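You operate a simulated robot arm through the tools that you are given. There is no shell and no other tool. Be economical: measure what you need, move in short steps, check, and stop when the job is done.

The job below is to be done with a simulated robot arm. You get a single attempt, and the scene is never put back.

JOB
Test lamp A on the gear model: 6 V goes on the orange mat, else in the left grey tray.
Fine: lamp in the yellow tray, yellow lever on and left on, crank at least a turn.

It is judged by the outcome, as a careful person would: the job done as asked, and still so three seconds after it is handed in. It fails if anything else is knocked over, pushed out of place, dropped, spilled or broken.

ROBOT AND FRAMES
A 7-joint arm with a two-finger parallel gripper, fixed in place. Base frame: the origin is at the foot of the arm, x ahead of it, y to its left, z up. Units: mm, rad, N and s.
With the tool pointing down near the work surface it reaches from about 440 to 900 mm from the base axis. Its first joint turns from -0.297 to 2.199 rad. Payload 1.57 kg.
Tool frame: the origin (TCP) lies between the finger pads and is the grasp point; the fingertips stand 30 mm ahead of it; z points along the fingers, y is the line along which they close. The gripper opens to 80 mm. The fingers are 17 mm wide and 12 mm thick; the gripper's body (40 by 82 mm) begins 80 mm behind the TCP.
Orientation is that of the tool frame in the base frame, as a unit quaternion [w, x, y, z]. With the fingers straight down and closing along the base's y, the tool's x points along the base's -x, its y along +y and its z along -z.

CONTROLS
- The arm moves only by the tool step_arm. Its argument "series" is text: rows parted by semicolons, each of 7 numbers parted by spaces: the shift along the base's x, y, z in units of 150 mm (1.0 is 150 mm), then the turn, a rotation vector about the base's x, y, z in units of 120 degrees (1.0 is 120 degrees), then the gripper command, from -1 (shut) to 1 (fully open), values between in proportion. In form: dx dy dz wx wy wz gripper; .... A call has 1 to 20 rows; each row is the pose to reach, as a shift and turn from the pose commanded when the call began. A call with a number of a shift or a turn outside -1 to 1 is refused whole. A row lasts 0.2 s, in which the tool goes at most 50 mm and 0.15 rad; a call with a longer step from one row to the next is refused whole, and so is a gripper value outside its range. Where a pose cannot be reached the arm comes as near as it can. A force on the tool above 50 N (or 10 N above the force at the start of the call, whichever is more), or a blocked arm, ends the call early, and 0.2 s more pass. The fingers move at their own pace (about 45 mm/s each) and stop on an object; they squeeze with about 22 N. The grip force told is the motor's: it shows also when the fingers shut on nothing. Time passes only in rows, and 0.2 s behind the last, so rows that repeat a pose let the fingers close. The reply holds the time, the measured pose of the TCP, the force on the tool along the base axes, the opening and the grip force, in the units named above and with some noise, with the torque about the TCP (base axes, N m) and any sound that the robot's microphone picked up.
- Cameras (640 x 400 px; columns grow to the right, rows downward): "scene" is fixed at [410.1, -512.5, 1384.4]; the picture's right is [0.73, -0.69, 0.00], its down [-0.54, -0.57, -0.61] and it looks along [0.42, 0.45, -0.79] (base axes); focal length 214 px, centre (320, 200). "wrist" rides on the gripper at [72, -7, -122] in the tool frame; the picture's right is [0.09, 1.00, 0.00], its down [-0.84, 0.08, -0.54] and it looks along [-0.54, 0.05, 0.84] (tool axes); focal length 238 px, centre (320, 200). There is no depth. A picture from a camera that has moved, and an enlarged one, comes with that camera's place and axes in the base frame and with its lens. The place of the scene camera against the robot may be out by one fixed shift of up to 25 mm in any direction.
- snapshot(camera): a new picture of that camera. The clock stands still meanwhile.
- slide_trunk(by): slides the trunk up (or, below 0, down) by that many mm; the arm rides with it, the base frame stays. It gives what a move gives, with no picture.
- inspect(camera, box): a new picture of the part [left, top, right, bottom] of that camera's present view, enlarged. The clock stands still meanwhile.
- sign_off(): hands the job in; it is judged then, once.

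Work in short steps. Places have to be worked out from the pictures, the camera data and where the tool is seen: move nearer, look again, correct. Check each grasp and each placing, and mend what went wrong. You have 120 turns and 84 pictures in all, those below and enlarged ones among them. Open the gripper and draw the arm clear of the work before you hand the job in, unless the task says otherwise; then end with one line.

The tools are called after ">>>" as name(argument=value, ...) on one line, values as JSON. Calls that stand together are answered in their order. step_arm: Moves the arm, as the interface text tells. Its arguments: {"type":"object","properties":{"series":{"type":"string"}},"required":["series"]} The other tools are called the same way: slide_trunk (by) slides the trunk up or down; snapshot (camera) takes a picture; inspect (camera, box) takes an enlarged picture of a part of a camera's view; sign_off () hands the job in.

At the start:

```text
time_s: 0.0
position: [708.3, -34.6, 1177.2]
tool_rot: [-0.001, 0.0, 1.0, 0.0]
contact_force: [-0.3, -0.6, 0.1]
moment: [0.02, -0.03, -0.01]
grip_width: 79.9
finger_force: 0.1
trunk travel left (down, up): [-650.0, 140.0]
```

scene: 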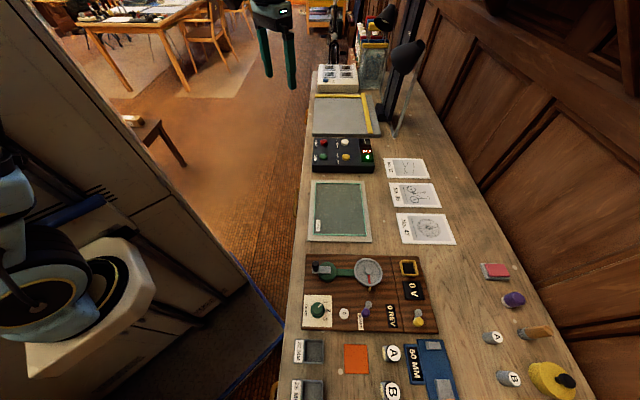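
wrist: 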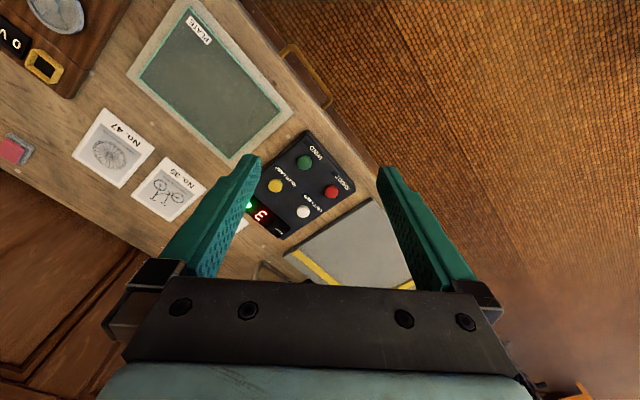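

The board with the gear model is at the lower middle of the scene picture; I enlarge it and the objects around it.

>>> inspect(camera="scene", box=[280, 240, 460, 400])

>>> inspect(camera="scene", box=[420, 250, 600, 400])

>>> inspect(camera="scene", box=[280, 50, 480, 250])

```text
2.50 times, centred on (370, 320) of scene
camera zoom: at [410.1, -512.5, 1384.4], right [0.73, -0.69, 0.0], down [-0.54, -0.57, -0.61], along [0.42, 0.45, -0.79], focal length 536 px, centre (195, -100)
```

zoom: 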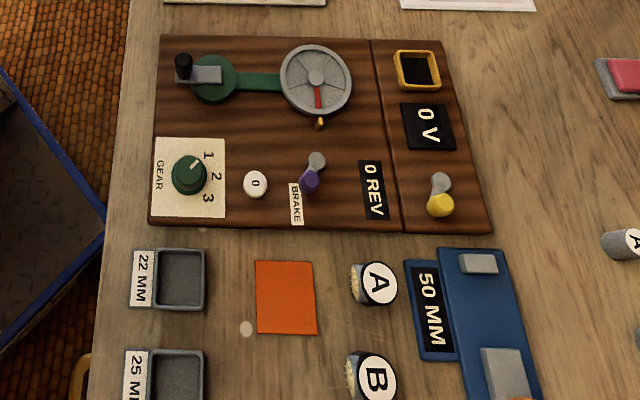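

```text
2.67 times, centred on (510, 325) of scene
camera zoom: at [410.1, -512.5, 1384.4], right [0.73, -0.69, 0.0], down [-0.54, -0.57, -0.61], along [0.42, 0.45, -0.79], focal length 572 px, centre (-187, -133)
```

zoom: 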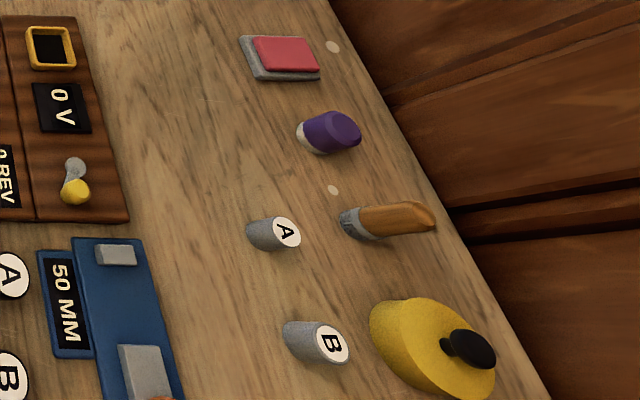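

```text
2.00 times, centred on (380, 150) of scene
camera zoom: at [410.1, -512.5, 1384.4], right [0.73, -0.69, 0.0], down [-0.54, -0.57, -0.61], along [0.42, 0.45, -0.79], focal length 429 px, centre (200, 300)
```

zoom: 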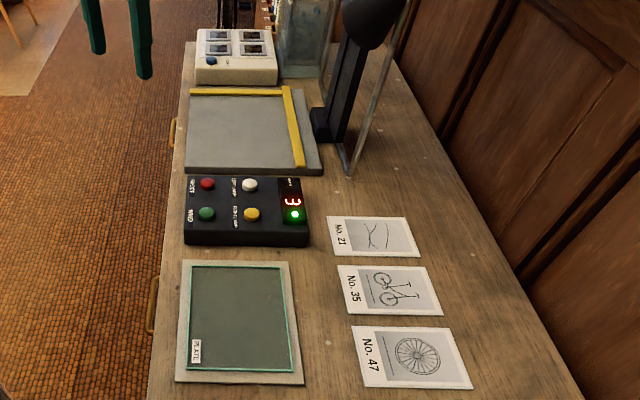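

The bench lies near z≈770 and the gear board around (555,-435). I move over toward it at height to look from the wrist.

>>> step_arm(series="-0.1 -0.3 0 0 0 0 1; -0.2 -0.6 0 0 0 0 1; -0.3 -0.85 0 0 0 0 1; -0.4 -1 0 0 0 0 1; -0.4 -1 0 0 0 0 1")

```text
time_s: 1.2
position: [648.9, -185.7, 1176.5]
tool_rot: [0.0, -0.001, 1.0, 0.001]
contact_force: [-0.1, 0.2, 0.3]
moment: [0.03, -0.04, -0.01]
grip_width: 80.1
finger_force: 0.1
trunk travel left (down, up): [-650.0, 140.0]
```

Reached fine; I continue the same way.

>>> step_arm(series="-0.1 -0.3 0 0 0 0 1; -0.2 -0.6 0 0 0 0 1; -0.3 -0.85 0 0 0 0 1; -0.4 -1 0 0 0 0 1; -0.4 -1 0 0 0 0 1")

>>> snapshot(camera="wrist")

```text
time_s: 2.4
position: [588.3, -336.7, 1176.9]
tool_rot: [0.0, 0.001, 1.0, 0.001]
contact_force: [1.2, 0.2, 0.0]
moment: [-0.05, -0.04, 0.0]
grip_width: 80.2
finger_force: 0.1
trunk travel left (down, up): [-650.0, 140.0]
```

```text
78 pictures are left
camera wrist: at [515.4, -342.3, 1298.9], right [-0.09, 1.0, 0.0], down [0.84, 0.08, 0.54], along [0.54, 0.05, -0.84], focal length 238 px, centre (320, 200)
```

wrist: 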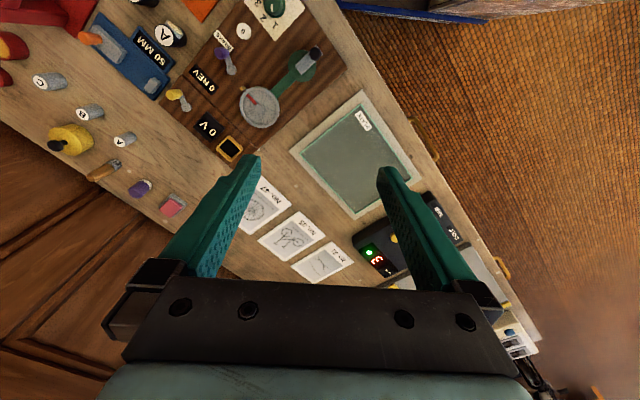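

I turn the tool -45° about z so the wrist camera looks across the bench, and move back and down for a closer view of the gear board.

>>> step_arm(series="-0.15 0 -0.15 0 0 -0.065 1; -0.3 0 -0.3 0 0 -0.13 1; -0.45 0 -0.45 0 0 -0.195 1; -0.6 0 -0.6 0 0 -0.26 1; -0.75 0 -0.75 0 0 -0.32 1; -0.9 0 -0.9 0 0 -0.375 1; -0.9 0 -0.9 0 0 -0.375 1")

>>> snapshot(camera="wrist")

>>> snapshot(camera="scene")

```text
time_s: 4.0
position: [454.1, -334.4, 1041.3]
tool_rot: [0.0, 0.384, 0.923, 0.0]
contact_force: [-0.9, 0.0, -0.6]
moment: [0.02, -0.01, -0.01]
grip_width: 79.8
finger_force: 0.0
trunk travel left (down, up): [-650.0, 140.0]
```

```text
77 pictures are left
camera wrist: at [396.8, -287.5, 1163.7], right [0.64, 0.77, 0.0], down [0.65, -0.54, 0.54], along [0.42, -0.35, -0.84], focal length 238 px, centre (320, 200)
```

wrist: 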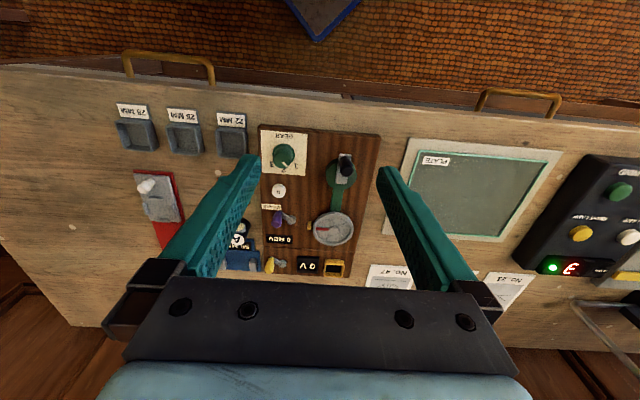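

```text
76 pictures are left
```

scene: 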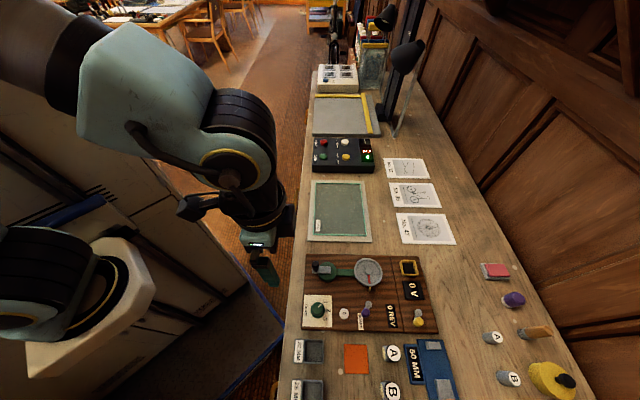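

The three grey trays lie at about (404,-487), (352,-546), (297,-602); the leftmost as the robot faces the bench is "22 MM". Next I view the lamps by the orange mat.

>>> step_arm(series="-0.03 -0.25 -0.1 0 0 0 1; -0.05 -0.5 -0.2 0 0 0 1; -0.08 -0.75 -0.3 0 0 0 1; -0.1 -1 -0.4 0 0 0 1; -0.1 -1 -0.5 0 0 0 1")

>>> snapshot(camera="wrist")

```text
time_s: 5.2
position: [437.7, -484.9, 966.6]
tool_rot: [0.0, 0.381, 0.924, 0.0]
contact_force: [-0.2, -0.7, 0.6]
moment: [-0.05, -0.02, -0.02]
grip_width: 79.9
finger_force: 0.1
trunk travel left (down, up): [-650.0, 140.0]
```

```text
75 pictures are left
camera wrist: at [381.5, -438.0, 1088.9], right [0.64, 0.77, 0.0], down [0.65, -0.54, 0.54], along [0.42, -0.35, -0.84], focal length 238 px, centre (320, 200)
```

wrist: 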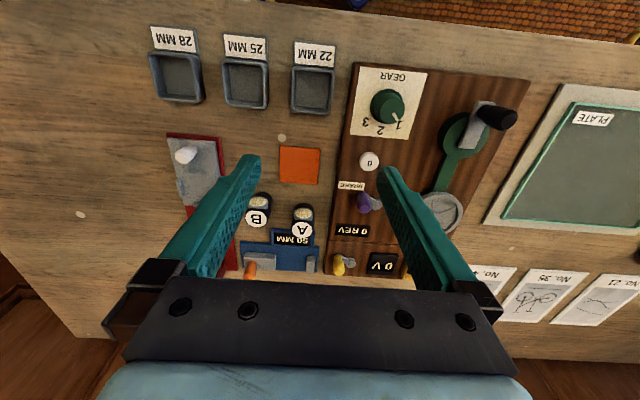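

>>> inspect(camera="wrist", box=[230, 120, 410, 280])

>>> inspect(camera="wrist", box=[330, 60, 530, 240])

```text
2.50 times, centred on (320, 200) of wrist
camera zoom: at [381.5, -438.0, 1088.9], right [0.64, 0.77, 0.0], down [0.65, -0.54, 0.54], along [0.42, -0.35, -0.84], focal length 596 px, centre (320, 200)
```

zoom: 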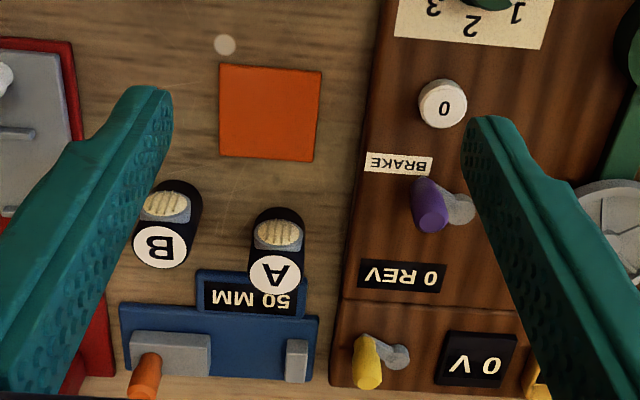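

```text
2.22 times, centred on (430, 150) of wrist
camera zoom: at [381.5, -438.0, 1088.9], right [0.64, 0.77, 0.0], down [0.65, -0.54, 0.54], along [0.42, -0.35, -0.84], focal length 530 px, centre (76, 311)
```

zoom: 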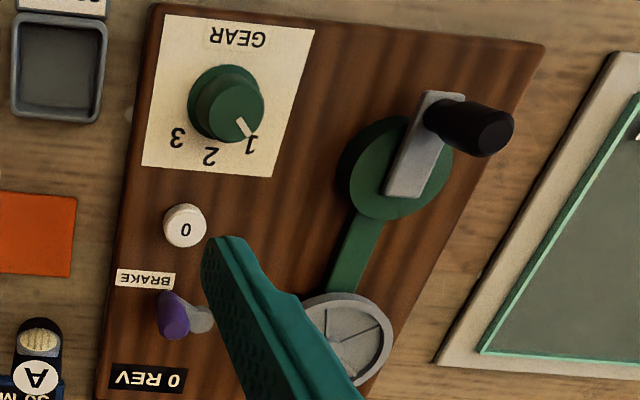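

Lamp A (black body, cream lens) stands near (526,-591); the bench is near z≈800. I move above it with the fingers at ~50 mm so they clear lamp B.

>>> step_arm(series="0.12 -0.15 -0.05 0 0 0 0.25; 0.24 -0.3 -0.1 0 0 0 0.25; 0.36 -0.45 -0.15 0 0 0 0.25; 0.48 -0.6 -0.2 0 0 0 0.25; 0.59 -0.71 -0.3 0 0 0 0.25; 0.59 -0.71 -0.3 0 0 0 0.25")

>>> snapshot(camera="wrist")

>>> inspect(camera="scene", box=[300, 240, 460, 400])

```text
time_s: 6.6
position: [526.7, -591.1, 921.7]
tool_rot: [0.0, 0.383, 0.924, 0.0]
contact_force: [0.2, 0.0, 0.4]
moment: [0.01, -0.01, -0.03]
grip_width: 49.9
finger_force: 0.1
trunk travel left (down, up): [-650.0, 140.0]
```

```text
72 pictures are left
camera wrist: at [471.0, -543.9, 1044.0], right [0.64, 0.77, 0.0], down [0.65, -0.54, 0.54], along [0.42, -0.35, -0.84], focal length 238 px, centre (320, 200)
```

wrist: 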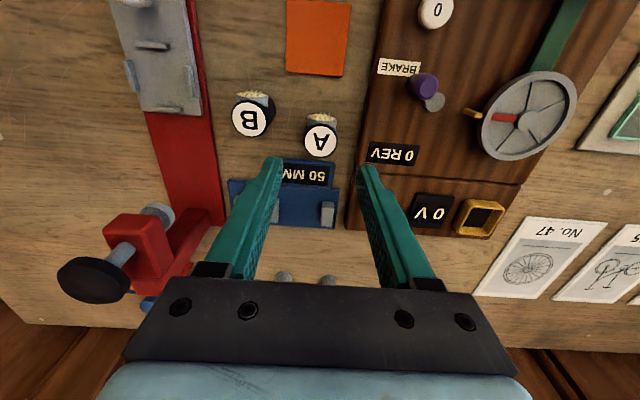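

```text
2.50 times, centred on (380, 320) of scene
camera zoom: at [410.1, -512.5, 1384.4], right [0.73, -0.69, 0.0], down [-0.54, -0.57, -0.61], along [0.42, 0.45, -0.79], focal length 536 px, centre (170, -100)
```

zoom: 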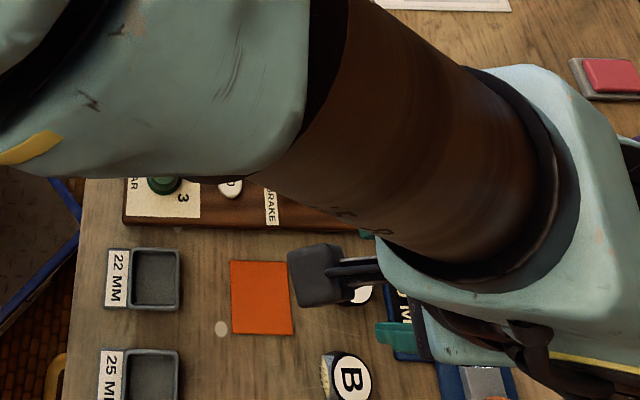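

Triangulation gives the lamp top at about (521,-585,850), bench 800. I correct and come down to just above it for another look.

>>> step_arm(series="-0.04 0.04 -0.1 0 0 0 0.25; -0.04 0.04 -0.2 0 0 0 0.25; -0.04 0.04 -0.2 0 0 0 0.25")

>>> snapshot(camera="wrist")

```text
time_s: 7.4
position: [520.9, -585.0, 892.1]
tool_rot: [0.001, 0.383, 0.924, 0.0]
contact_force: [0.6, -0.1, 0.0]
moment: [0.04, -0.01, -0.02]
grip_width: 49.9
finger_force: 0.0
trunk travel left (down, up): [-650.0, 140.0]
```

```text
70 pictures are left
camera wrist: at [465.0, -538.1, 1014.1], right [0.64, 0.77, 0.0], down [0.65, -0.54, 0.54], along [0.42, -0.35, -0.84], focal length 238 px, centre (320, 200)
```

wrist: 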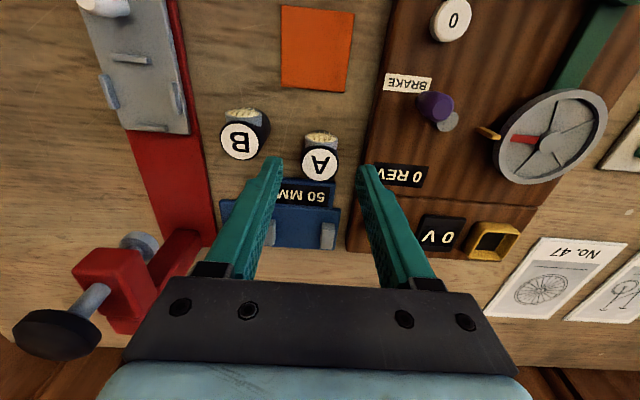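

Label A sits exactly where the TCP axis meets z≈850. I go down 42 mm and close.

>>> step_arm(series="0 0 -0.14 0 0 0 0.25; 0 0 -0.28 0 0 0 0.25; 0 0 -0.28 0 0 0 -1; 0 0 -0.28 0 0 0 -1; 0 0 -0.28 0 0 0 -1; 0 0 -0.28 0 0 0 -1")

>>> snapshot(camera="wrist")

```text
time_s: 8.8
position: [522.0, -584.4, 850.2]
tool_rot: [-0.001, 0.383, 0.924, 0.0]
contact_force: [0.5, -0.8, -0.5]
moment: [0.02, 0.01, 0.0]
grip_width: 29.8
finger_force: 22.0
trunk travel left (down, up): [-650.0, 140.0]
```

```text
69 pictures are left
camera wrist: at [465.0, -537.8, 972.2], right [0.64, 0.77, 0.0], down [0.65, -0.54, 0.54], along [0.42, -0.35, -0.84], focal length 238 px, centre (320, 200)
```

wrist: 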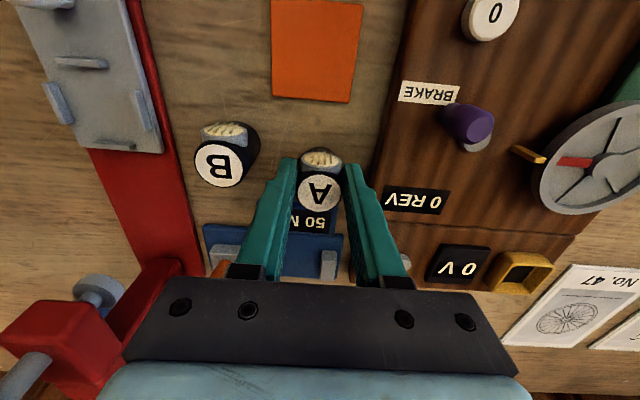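

Lamp held (width 30 mm). I lift it and carry it towards the yellow tray, which I judge at about (727,-507, ~815–824), stopping short for a look.

>>> step_arm(series="0 0 0.25 0 0 0 -1; 0 0 0.5 0 0 0 -1; 0.25 0.08 0.5 0 0 0 -1; 0.5 0.15 0.5 0 0 0 -1; 0.75 0.25 0.5 0 0 0 -1; 1 0.35 0.5 0 0 0 -1; 1 0.35 0.5 0 0 0 -1")

>>> snapshot(camera="wrist")

```text
time_s: 10.4
position: [670.4, -533.2, 925.2]
tool_rot: [0.0, 0.382, 0.924, 0.0]
contact_force: [0.7, 0.2, 0.5]
moment: [0.0, 0.02, 0.03]
grip_width: 29.6
finger_force: 22.0
trunk travel left (down, up): [-650.0, 140.0]
```

```text
68 pictures are left
camera wrist: at [614.7, -486.5, 1047.5], right [0.64, 0.77, 0.0], down [0.65, -0.54, 0.54], along [0.42, -0.35, -0.84], focal length 238 px, centre (320, 200)
```

wrist: 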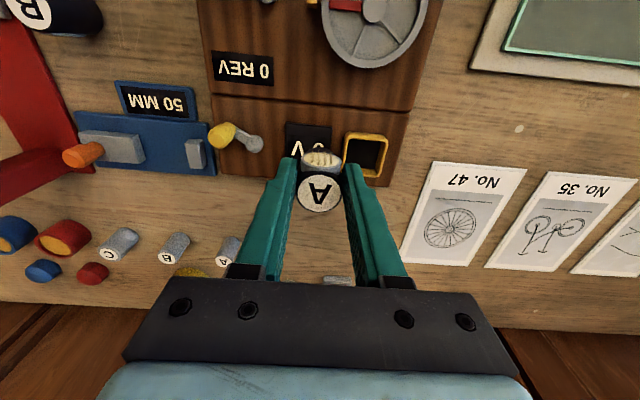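

The tray opening reads about (717,-510). I move over it, still high, to align finely.

>>> step_arm(series="0.16 0.08 0 0 0 0 -1; 0.313 0.155 0 0 0 0 -1; 0.313 0.155 0 0 0 0 -1")

>>> inspect(camera="wrist", box=[240, 90, 400, 190])

>>> inspect(camera="scene", box=[340, 220, 500, 320])

```text
time_s: 11.2
position: [717.4, -509.8, 924.4]
tool_rot: [0.0, 0.383, 0.924, 0.0]
contact_force: [0.6, -0.1, -0.2]
moment: [-0.02, 0.03, 0.0]
grip_width: 29.9
finger_force: 22.1
trunk travel left (down, up): [-650.0, 140.0]
```

```text
4.00 times, centred on (320, 140) of wrist
camera zoom: at [661.4, -462.6, 1047.2], right [0.64, 0.77, 0.0], down [0.65, -0.54, 0.54], along [0.42, -0.35, -0.84], focal length 953 px, centre (320, 440)
```

zoom: 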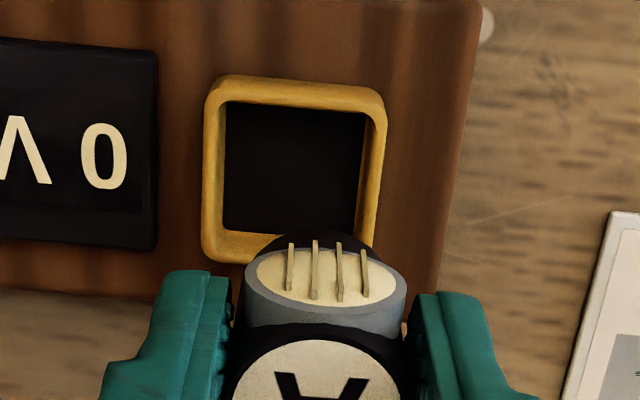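

```text
4.00 times, centred on (420, 270) of scene
camera zoom: at [410.1, -512.5, 1384.4], right [0.73, -0.69, 0.0], down [-0.54, -0.57, -0.61], along [0.42, 0.45, -0.79], focal length 858 px, centre (-80, -80)
```

zoom: 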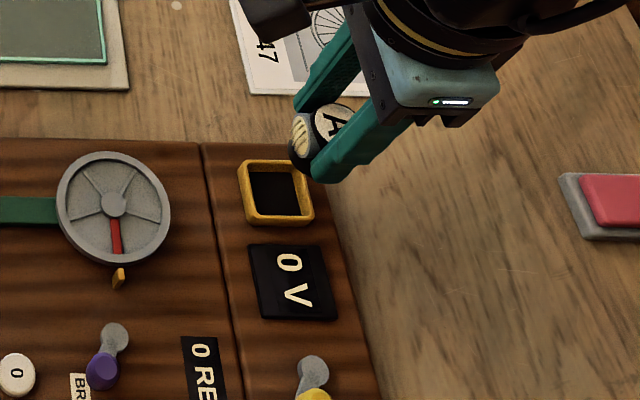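

In the zoom, the tray centre sits ~6 mm to the picture's left and ~4 mm nearer. I correct and come down to z≈892, then look again.

>>> step_arm(series="-0.05 -0.013 -0.1 0 0 0 -1; -0.05 -0.013 -0.22 0 0 0 -1; -0.05 -0.013 -0.22 0 0 0 -1")

>>> inspect(camera="wrist", box=[240, 90, 400, 190])

>>> inspect(camera="scene", box=[370, 230, 450, 290])

```text
time_s: 12.0
position: [711.7, -511.1, 891.9]
tool_rot: [0.0, 0.382, 0.924, 0.0]
contact_force: [0.5, -0.7, 0.1]
moment: [0.01, 0.02, -0.01]
grip_width: 29.8
finger_force: 22.6
trunk travel left (down, up): [-650.0, 140.0]
```

```text
4.00 times, centred on (320, 140) of wrist
camera zoom: at [654.2, -464.8, 1013.8], right [0.64, 0.77, 0.0], down [0.65, -0.54, 0.54], along [0.42, -0.35, -0.84], focal length 953 px, centre (320, 440)
```

zoom: 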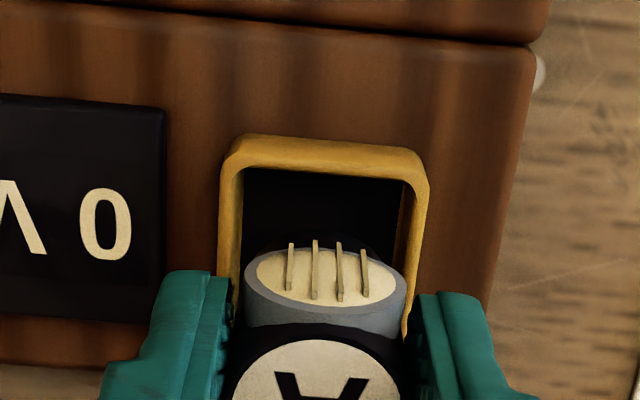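

```text
6.67 times, centred on (410, 260) of scene
camera zoom: at [410.1, -512.5, 1384.4], right [0.73, -0.69, 0.0], down [-0.54, -0.57, -0.61], along [0.42, 0.45, -0.79], focal length 1430 px, centre (-280, -200)
```

zoom: 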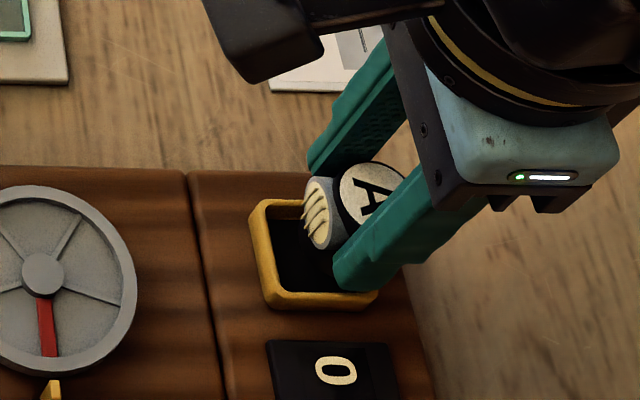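

Lateral and depth alignment now look right to ~1 mm (outer rim ≈43 mm, inner ≈35 mm, lamp 30 mm). I lower gently to just at rim level and look.

>>> step_arm(series="0 -0.003 -0.05 0 0 0 -1; 0 -0.003 -0.1 0 0 0 -1; 0 -0.003 -0.1 0 0 0 -1")

>>> inspect(camera="wrist", box=[240, 110, 400, 210])

>>> inspect(camera="scene", box=[370, 230, 450, 290])

```text
time_s: 12.8
position: [711.7, -513.2, 879.3]
tool_rot: [0.003, 0.383, 0.924, -0.001]
contact_force: [2.3, -0.2, 18.7]
moment: [-0.21, -0.34, 0.01]
grip_width: 29.6
finger_force: 21.9
trunk travel left (down, up): [-650.0, 140.0]
```

```text
4.00 times, centred on (320, 160) of wrist
camera zoom: at [654.6, -465.3, 1000.7], right [0.64, 0.77, 0.0], down [0.64, -0.54, 0.55], along [0.42, -0.35, -0.84], focal length 953 px, centre (320, 360)
```

zoom: 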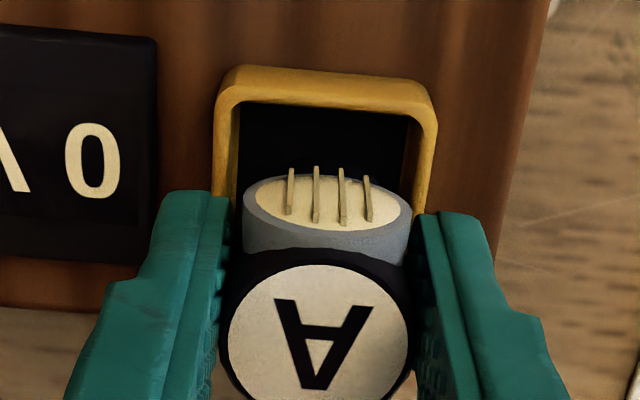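

```text
6.67 times, centred on (410, 260) of scene
camera zoom: at [410.1, -512.5, 1384.4], right [0.73, -0.69, 0.0], down [-0.54, -0.57, -0.61], along [0.42, 0.45, -0.79], focal length 1430 px, centre (-280, -200)
```

zoom: 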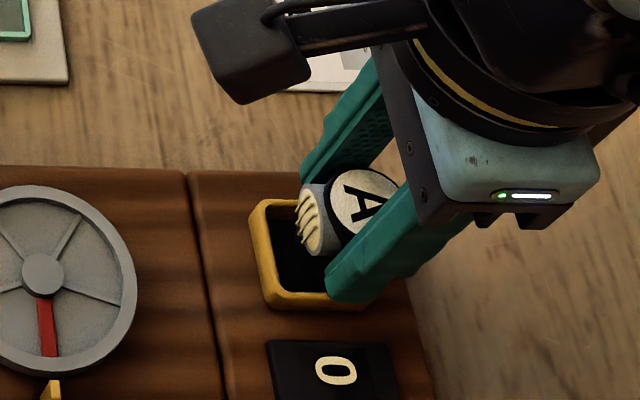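

Contact at z≈879 with a torque pointing at the far rim, so rim top ≈829 and the lamp must go ~4 mm toward the robot. I lift, shift and try again gently.

>>> step_arm(series="0 0 0.05 0 0 0 -1; -0.02 0.022 0.05 0 0 0 -1; -0.02 0.022 0.05 0 0 0 -1; -0.02 0.022 0.02 0 0 0 -1; -0.02 0.022 0 0 0 0 -1; -0.02 0.022 -0.02 0 0 0 -1; -0.02 0.022 -0.02 0 0 0 -1")

>>> inspect(camera="wrist", box=[240, 110, 400, 210])

```text
time_s: 14.4
position: [708.4, -508.7, 874.1]
tool_rot: [0.0, 0.382, 0.924, 0.0]
contact_force: [0.3, -0.9, 0.0]
moment: [0.0, -0.02, -0.04]
grip_width: 29.6
finger_force: 21.8
trunk travel left (down, up): [-650.0, 140.0]
```

```text
4.00 times, centred on (320, 160) of wrist
camera zoom: at [651.3, -461.6, 995.9], right [0.64, 0.77, 0.0], down [0.65, -0.54, 0.54], along [0.42, -0.35, -0.84], focal length 953 px, centre (320, 360)
```

zoom: 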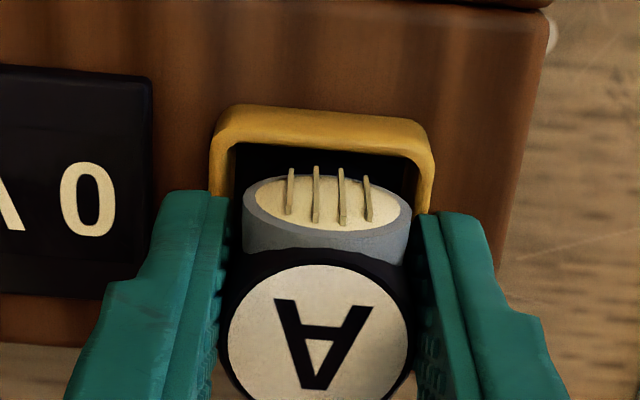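

It is in past the rim without force. I continue down in small steps.

>>> step_arm(series="0 0 -0.025 0 0 0 -1; 0 0 -0.05 0 0 0 -1; 0 0 -0.07 0 0 0 -1; 0 0 -0.07 0 0 0 -1")

```text
time_s: 15.4
position: [708.0, -508.8, 865.5]
tool_rot: [0.002, 0.382, 0.924, -0.001]
contact_force: [2.3, -0.9, 22.4]
moment: [-0.04, 0.24, -0.02]
grip_width: 29.8
finger_force: 21.8
trunk travel left (down, up): [-650.0, 140.0]
```

Resting at z≈866 (lamp bottom ≈816, below the 829 rim): this is the tray floor. I ease up a hair, release to ~50 mm and rise.

>>> step_arm(series="0 0 0.01 0 0 0 -1; 0 0 0.01 0 0 0 0.25; 0 0 0.01 0 0 0 0.25; 0 0 0.01 0 0 0 0.25; 0 0 0.2 0 0 0 0.25; 0 0 0.5 0 0 0 0.25; -0.15 0.15 0.6 0 0 0 0.25; -0.15 0.15 0.6 0 0 0 0.25")

>>> snapshot(camera="wrist")

>>> inspect(camera="scene", box=[340, 230, 460, 330])

```text
time_s: 17.2
position: [685.1, -487.1, 953.9]
tool_rot: [-0.001, 0.383, 0.924, 0.0]
contact_force: [0.6, 0.1, 0.0]
moment: [-0.01, 0.05, -0.01]
grip_width: 50.1
finger_force: 0.1
trunk travel left (down, up): [-650.0, 140.0]
```

```text
60 pictures are left
camera wrist: at [628.7, -440.2, 1075.6], right [0.64, 0.77, 0.0], down [0.65, -0.54, 0.54], along [0.42, -0.35, -0.84], focal length 238 px, centre (320, 200)
```

wrist: 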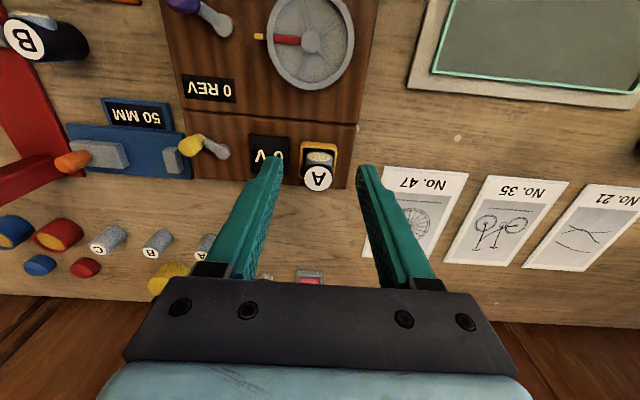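

```text
4.00 times, centred on (400, 280) of scene
camera zoom: at [410.1, -512.5, 1384.4], right [0.73, -0.69, 0.0], down [-0.54, -0.57, -0.61], along [0.42, 0.45, -0.79], focal length 858 px, centre (0, -120)
```

zoom: 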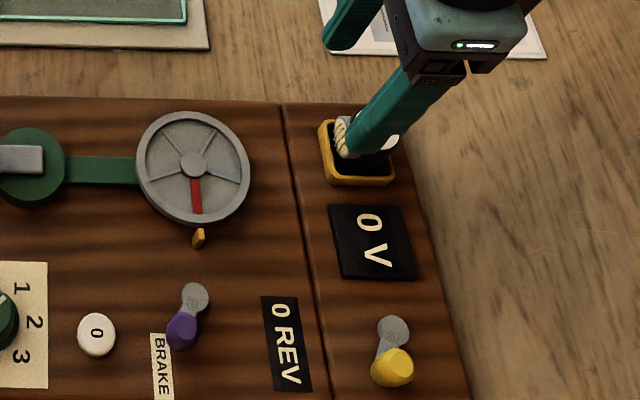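

Lamp A stands in the yellow tray. The yellow lever's tip is near (609,-594,842), base near (633,-586). I shut the fingers and move nearer to see how the lever swings.

>>> step_arm(series="-0.15 -0.07 -0.1 0 0 0 -1; -0.3 -0.15 -0.2 0 0 0 -1; -0.43 -0.22 -0.36 0 0 0 -1; -0.43 -0.22 -0.36 0 0 0 -1; -0.43 -0.22 -0.36 0 0 0 -1")

>>> snapshot(camera="wrist")

>>> inspect(camera="wrist", box=[180, 130, 340, 230])

```text
time_s: 18.4
position: [620.6, -519.4, 898.9]
tool_rot: [0.001, 0.382, 0.924, 0.0]
contact_force: [0.1, -0.4, -0.2]
moment: [0.01, -0.04, 0.01]
grip_width: 0.0
finger_force: 21.5
trunk travel left (down, up): [-650.0, 140.0]
```

```text
58 pictures are left
camera wrist: at [564.8, -472.4, 1021.9], right [0.64, 0.77, 0.0], down [0.65, -0.54, 0.54], along [0.42, -0.35, -0.84], focal length 238 px, centre (320, 200)
```

wrist: 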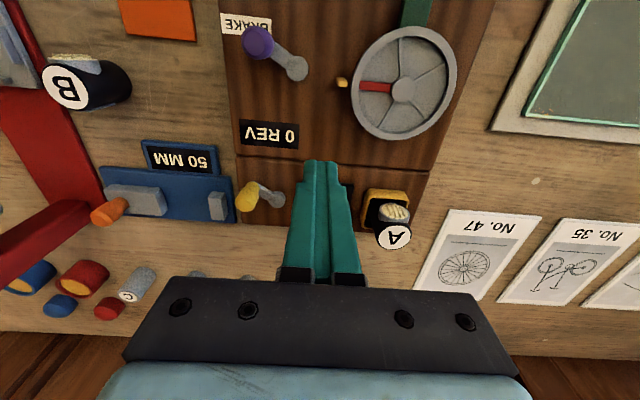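

```text
4.00 times, centred on (260, 180) of wrist
camera zoom: at [564.8, -472.4, 1021.9], right [0.64, 0.77, 0.0], down [0.65, -0.54, 0.54], along [0.42, -0.35, -0.84], focal length 953 px, centre (560, 280)
```

zoom: 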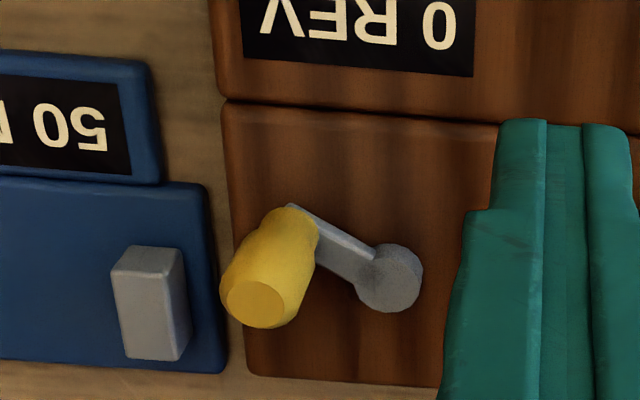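

The lever is a horizontal arm on a vertical pivot at ≈(637,-588), with an upright knob at ≈(611,-595), top ≈854. I place the closed fingers on the robot side of the knob, ready to push it across.

>>> step_arm(series="-0.1 -0.18 0 0 0 0 -1; -0.211 -0.371 0 0 0 0 -1; -0.211 -0.371 -0.12 0 0 0 -1; -0.211 -0.371 -0.24 0 0 0 -1; -0.211 -0.371 -0.24 0 0 0 -1")

>>> inspect(camera="wrist", box=[240, 110, 400, 210])

>>> inspect(camera="scene", box=[340, 250, 460, 350])

```text
time_s: 19.6
position: [590.1, -575.2, 863.4]
tool_rot: [-0.001, 0.382, 0.924, 0.0]
contact_force: [0.4, 0.3, 0.1]
moment: [0.05, -0.01, 0.0]
grip_width: 0.0
finger_force: 21.7
trunk travel left (down, up): [-650.0, 140.0]
```

```text
4.00 times, centred on (320, 160) of wrist
camera zoom: at [533.1, -528.0, 985.4], right [0.64, 0.77, 0.0], down [0.65, -0.54, 0.54], along [0.42, -0.35, -0.84], focal length 953 px, centre (320, 360)
```

zoom: 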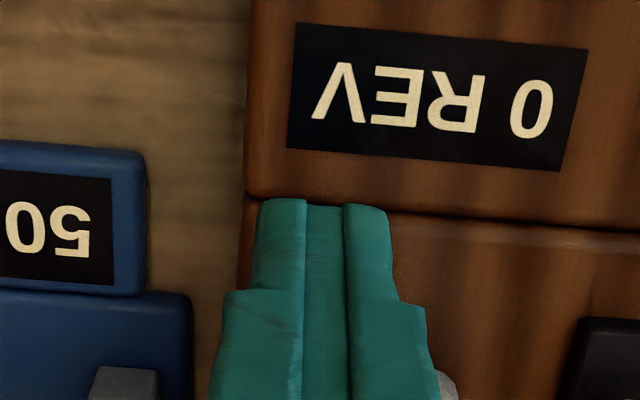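

```text
4.00 times, centred on (400, 300) of scene
camera zoom: at [410.1, -512.5, 1384.4], right [0.73, -0.69, 0.0], down [-0.54, -0.57, -0.61], along [0.42, 0.45, -0.79], focal length 858 px, centre (0, -200)
```

zoom: 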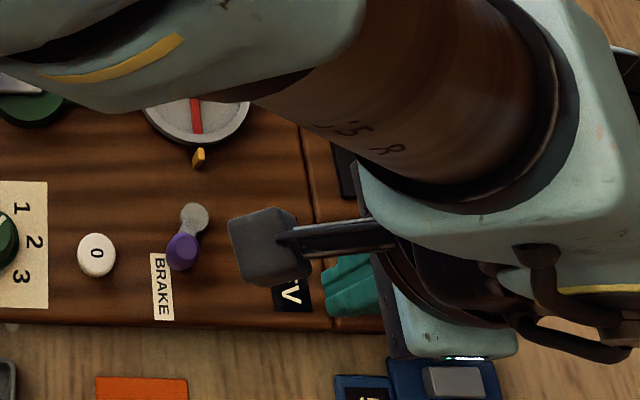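

I push outward (away from the robot) in small steps and read the force.

>>> step_arm(series="0.045 -0.042 0 0 0 0 -1; 0.09 -0.085 0 0 0 0 -1; 0.115 -0.11 0 0 0 0 -1; 0.115 -0.11 0 0 0 0 -1")

```text
time_s: 20.6
position: [607.7, -590.2, 863.4]
tool_rot: [0.0, 0.381, 0.924, 0.0]
contact_force: [0.5, 0.5, -0.1]
moment: [0.01, -0.01, -0.02]
grip_width: 0.0
finger_force: 21.3
trunk travel left (down, up): [-650.0, 140.0]
```

>>> snapshot(camera="wrist")

```text
54 pictures are left
camera wrist: at [550.8, -544.0, 985.4], right [0.64, 0.77, 0.0], down [0.65, -0.54, 0.54], along [0.42, -0.35, -0.84], focal length 238 px, centre (320, 200)
```

wrist: 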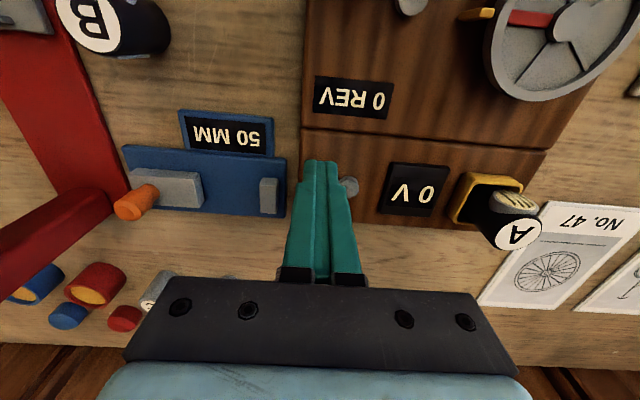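

The knob is hidden behind the fingers; I push on to the estimated end of swing.

>>> step_arm(series="0.03 -0.03 0 0 0 0 -1; 0.06 -0.065 0 0 0 0 -1; 0.085 -0.095 0 0 0 0 -1; 0.085 -0.095 0 0 0 0 -1")

>>> snapshot(camera="wrist")

```text
time_s: 21.6
position: [616.7, -601.5, 863.1]
tool_rot: [-0.005, 0.381, 0.924, 0.002]
contact_force: [-27.6, 34.2, 7.4]
moment: [0.2, 0.35, 0.12]
grip_width: 0.0
finger_force: 21.2
trunk travel left (down, up): [-650.0, 140.0]
```

```text
53 pictures are left
camera wrist: at [561.0, -555.5, 985.9], right [0.64, 0.77, 0.0], down [0.65, -0.54, 0.53], along [0.41, -0.34, -0.85], focal length 238 px, centre (320, 200)
```

wrist: 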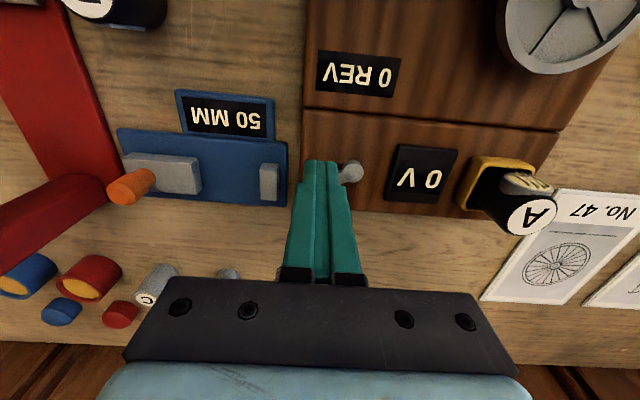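

Force rises to ~44 N right where the swing should end. I back off, lift and look.

>>> step_arm(series="-0.1 0.1 0 0 0 0 -1; -0.15 0.15 0.1 0 0 0 -1; -0.05 0.4 0.3 0 0 0 -1; 0.03 0.55 0.3 0 0 0 -1; 0.03 0.55 0.3 0 0 0 -1")

>>> snapshot(camera="wrist")

```text
refused: row 3 steps farther than a row can; nothing moved
```

```text
52 pictures are left
camera wrist: at [561.0, -555.5, 985.9], right [0.64, 0.77, 0.0], down [0.65, -0.54, 0.53], along [0.41, -0.34, -0.85], focal length 238 px, centre (320, 200)
```

wrist: 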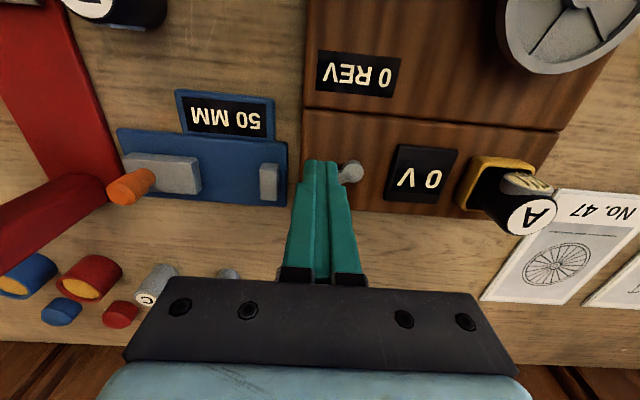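

The row step was too long; same retreat with smaller steps.

>>> step_arm(series="-0.1 0.1 0 0 0 0 -1; -0.15 0.15 0.15 0 0 0 -1; -0.07 0.35 0.3 0 0 0 -1; 0.03 0.55 0.3 0 0 0 -1; 0.03 0.55 0.3 0 0 0 -1")

>>> snapshot(camera="wrist")

```text
time_s: 22.8
position: [624.7, -523.3, 910.3]
tool_rot: [0.0, 0.382, 0.924, 0.0]
contact_force: [0.2, 0.3, 0.1]
moment: [0.01, -0.03, -0.02]
grip_width: 0.0
finger_force: 21.3
trunk travel left (down, up): [-650.0, 140.0]
```

```text
51 pictures are left
camera wrist: at [567.2, -476.6, 1031.4], right [0.64, 0.77, 0.0], down [0.65, -0.54, 0.54], along [0.42, -0.35, -0.84], focal length 238 px, centre (320, 200)
```

wrist: 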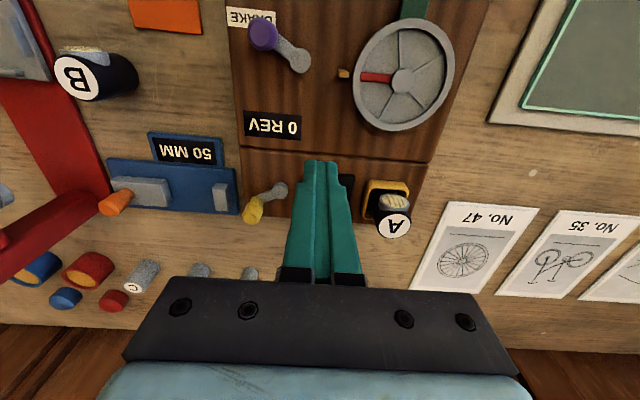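

The yellow lever has swung to its other stop. Next I look at the crank from near, with the fingers kept clear and high.

>>> step_arm(series="-0.1 0.1 0.2 0 0 0 -1; -0.25 0.3 0.2 0 0 0 -1; -0.4 0.5 0.2 0 0 0 -1; -0.52 0.7 0.2 0 0 0 -1; -0.63 0.82 0.2 0 0 0 -1; -0.63 0.82 0.2 0 0 0 -1")

>>> snapshot(camera="wrist")

>>> inspect(camera="wrist", box=[290, 60, 450, 180])

```text
time_s: 24.2
position: [529.3, -400.6, 938.6]
tool_rot: [0.0, 0.383, 0.924, 0.0]
contact_force: [0.0, -0.7, 0.7]
moment: [0.0, 0.01, -0.02]
grip_width: 0.0
finger_force: 21.5
trunk travel left (down, up): [-650.0, 140.0]
```

```text
50 pictures are left
camera wrist: at [473.0, -353.5, 1060.7], right [0.64, 0.77, 0.0], down [0.65, -0.54, 0.54], along [0.42, -0.35, -0.84], focal length 238 px, centre (320, 200)
```

wrist: 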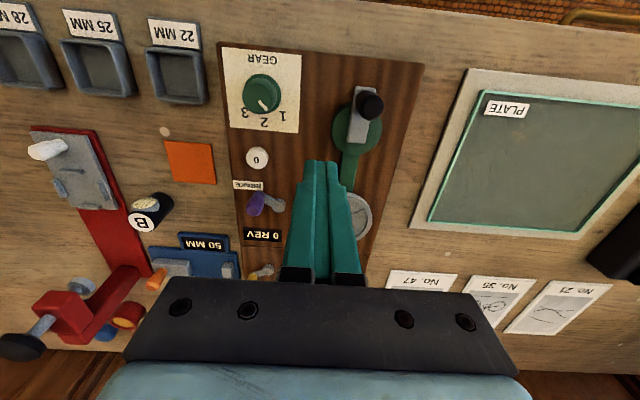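

```text
3.33 times, centred on (370, 120) of wrist
camera zoom: at [473.0, -353.5, 1060.7], right [0.64, 0.77, 0.0], down [0.65, -0.54, 0.54], along [0.42, -0.35, -0.84], focal length 794 px, centre (153, 467)
```

zoom: 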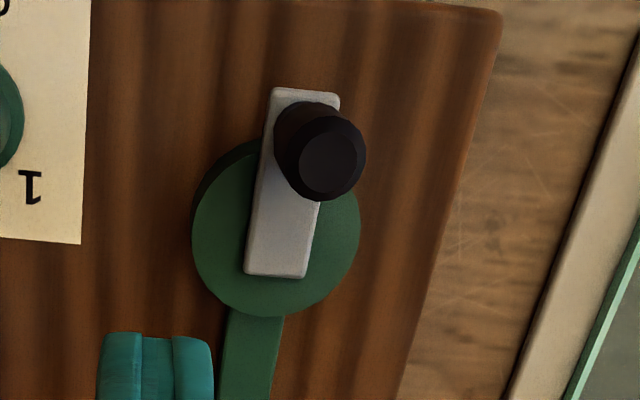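

The crank pivot is ≈(549,-369), handle axis ≈(528.5,-348.7), top ≈872, radius ≈30 mm. I open to ~50 mm, go over the handle and check, also reading the gear dial.

>>> step_arm(series="0 0.2 0 0 0 0 0.25; -0.005 0.346 0 0 0 0 0.25; -0.005 0.346 -0.1 0 0 0 0.25; -0.005 0.346 -0.15 0 0 0 0.25; -0.005 0.346 -0.15 0 0 0 0.25")

>>> snapshot(camera="wrist")

>>> inspect(camera="scene", box=[290, 250, 450, 340])

```text
time_s: 25.4
position: [528.7, -348.0, 915.1]
tool_rot: [0.0, 0.383, 0.924, 0.001]
contact_force: [-0.4, -0.5, 0.2]
moment: [0.0, 0.03, 0.0]
grip_width: 49.9
finger_force: 0.2
trunk travel left (down, up): [-650.0, 140.0]
```

```text
48 pictures are left
camera wrist: at [471.9, -300.8, 1038.1], right [0.64, 0.77, 0.0], down [0.65, -0.54, 0.54], along [0.42, -0.35, -0.84], focal length 238 px, centre (320, 200)
```

wrist: 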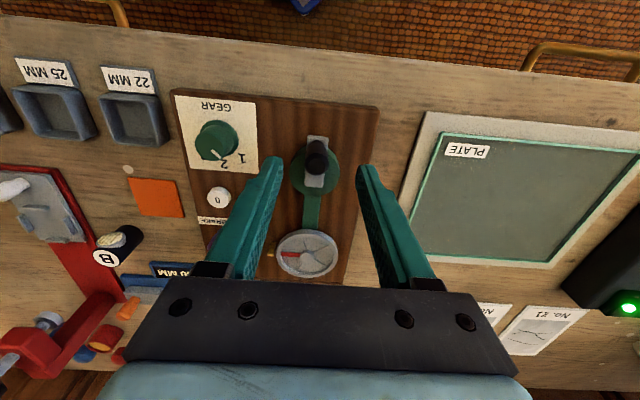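

```text
4.00 times, centred on (370, 295) of scene
camera zoom: at [410.1, -512.5, 1384.4], right [0.73, -0.69, 0.0], down [-0.54, -0.57, -0.61], along [0.42, 0.45, -0.79], focal length 858 px, centre (120, -180)
```

zoom: 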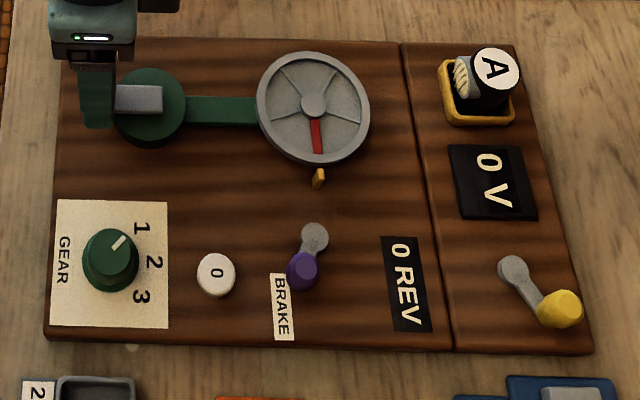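

>>> inspect(camera="wrist", box=[260, 110, 380, 210])

```text
4.00 times, centred on (320, 160) of wrist
camera zoom: at [471.9, -300.8, 1038.1], right [0.64, 0.77, 0.0], down [0.65, -0.54, 0.54], along [0.42, -0.35, -0.84], focal length 953 px, centre (320, 360)
```

zoom: 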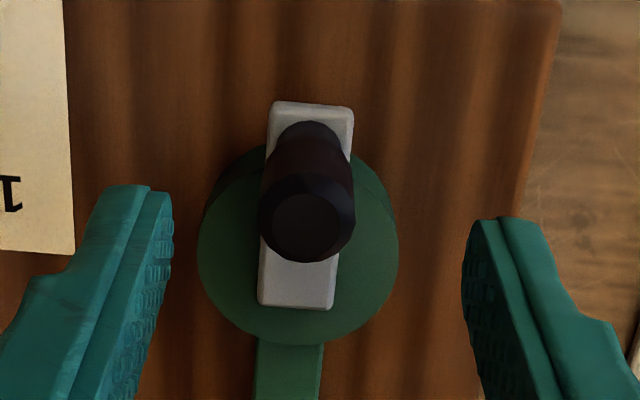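

Handle axis refined to ≈(530,-351.5). I go down to z≈875 around it and close.

>>> step_arm(series="0.007 -0.023 -0.1 0 0 0 0.25; 0.007 -0.023 -0.2 0 0 0 0.25; 0.007 -0.023 -0.267 0 0 0 0.25; 0.007 -0.023 -0.267 0 0 0 -1; 0.007 -0.023 -0.267 0 0 0 -1; 0.007 -0.023 -0.267 0 0 0 -1; 0.007 -0.023 -0.267 0 0 0 -1")

>>> inspect(camera="wrist", box=[240, 110, 400, 210])

```text
time_s: 27.0
position: [529.5, -351.6, 876.5]
tool_rot: [0.0, 0.382, 0.924, 0.0]
contact_force: [0.5, 0.7, -3.6]
moment: [-0.08, -0.09, -0.02]
grip_width: 17.5
finger_force: 32.4
trunk travel left (down, up): [-650.0, 140.0]
```

```text
4.00 times, centred on (320, 160) of wrist
camera zoom: at [472.4, -305.1, 997.8], right [0.64, 0.77, 0.0], down [0.65, -0.54, 0.54], along [0.42, -0.35, -0.84], focal length 953 px, centre (320, 360)
```

zoom: 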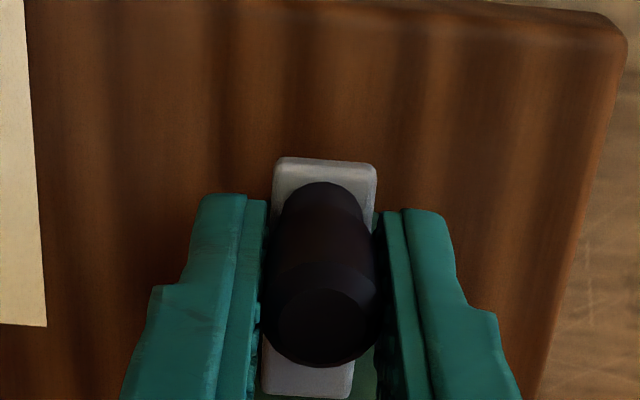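

Handle held (17.5 mm). I try the first 30° clockwise arc and read the force.

>>> step_arm(series="0.0237 0.019 0 0 0 0 -1; 0.0503 0.0335 0 0 0 0 -1; 0.079 0.043 0 0 0 0 -1; 0.079 0.043 0 0 0 0 -1")

```text
time_s: 28.0
position: [540.3, -343.6, 876.0]
tool_rot: [-0.001, 0.382, 0.924, 0.001]
contact_force: [-2.6, 8.3, 0.8]
moment: [0.0, -0.08, 0.0]
grip_width: 17.6
finger_force: 32.4
trunk travel left (down, up): [-650.0, 140.0]
```

It turns freely with a small outward force, so the radius is ~28 mm with pivot ≈(549.8,-370.5). I continue the arc about 120° more.

>>> step_arm(series="0.04 0.0167 0 0 0 0 -1; 0.0887 0.0147 0 0 0 0 -1; 0.135 0 0 0 0 0 -1; 0.176 -0.0263 0 0 0 0 -1; 0.209 -0.062 0 0 0 0 -1; 0.231 -0.105 0 0 0 0 -1; 0.242 -0.153 0 0 0 0 -1; 0.24 -0.202 0 0 0 0 -1")

>>> inspect(camera="scene", box=[300, 240, 460, 340])

```text
time_s: 29.8
position: [580.7, -376.4, 875.7]
tool_rot: [0.002, 0.383, 0.924, -0.001]
contact_force: [24.3, -3.2, -4.6]
moment: [-0.15, -0.24, -0.08]
grip_width: 17.4
finger_force: 32.0
trunk travel left (down, up): [-650.0, 140.0]
```

```text
4.00 times, centred on (380, 290) of scene
camera zoom: at [410.1, -512.5, 1384.4], right [0.73, -0.69, 0.0], down [-0.54, -0.57, -0.61], along [0.42, 0.45, -0.79], focal length 858 px, centre (80, -160)
```

zoom: 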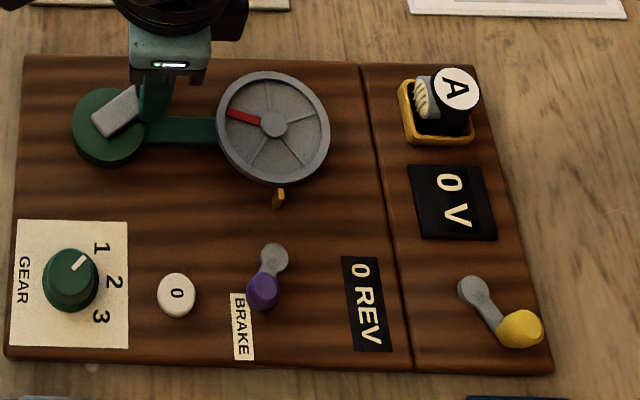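

Circle fit now gives pivot (552,-370.6), r=29.4. I complete the turn and ~45° beyond.

>>> step_arm(series="0.008 -0.051 0 0 0 0 -1; -0.019 -0.094 0 0 0 0 -1; -0.057 -0.129 0 0 0 0 -1; -0.102 -0.152 0 0 0 0 -1; -0.152 -0.163 0 0 0 0 -1; -0.203 -0.161 0 0 0 0 -1; -0.252 -0.146 0 0 0 0 -1; -0.295 -0.118 0 0 0 0 -1; -0.33 -0.081 0 0 0 0 -1; -0.353 -0.035 0 0 0 0 -1; -0.365 0.015 0 0 0 0 -1; -0.362 0.066 0 0 0 0 -1; -0.347 0.115 0 0 0 0 -1; -0.319 0.158 0 0 0 0 -1; -0.282 0.193 0 0 0 0 -1; -0.237 0.216 0 0 0 0 -1; -0.187 0.227 0 0 0 0 -1; -0.187 0.227 0 0 0 0 -1")

>>> inspect(camera="scene", box=[300, 240, 460, 340])

```text
time_s: 33.6
position: [550.1, -344.6, 876.6]
tool_rot: [0.001, 0.384, 0.924, -0.001]
contact_force: [-0.4, -6.4, -4.6]
moment: [-0.61, -0.56, 0.02]
grip_width: 17.5
finger_force: 32.4
trunk travel left (down, up): [-650.0, 140.0]
```

```text
4.00 times, centred on (380, 290) of scene
camera zoom: at [410.1, -512.5, 1384.4], right [0.73, -0.69, 0.0], down [-0.54, -0.57, -0.61], along [0.42, 0.45, -0.79], focal length 858 px, centre (80, -160)
```

zoom: 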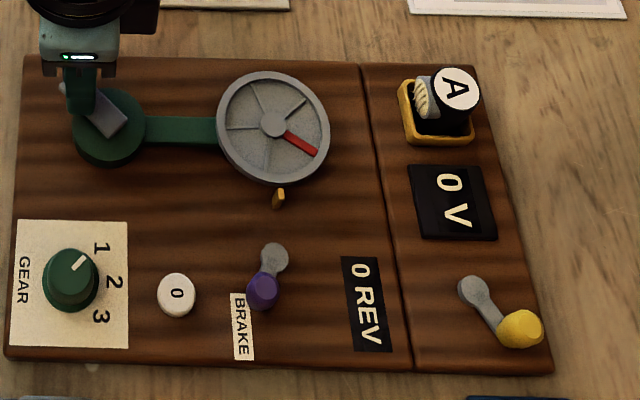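

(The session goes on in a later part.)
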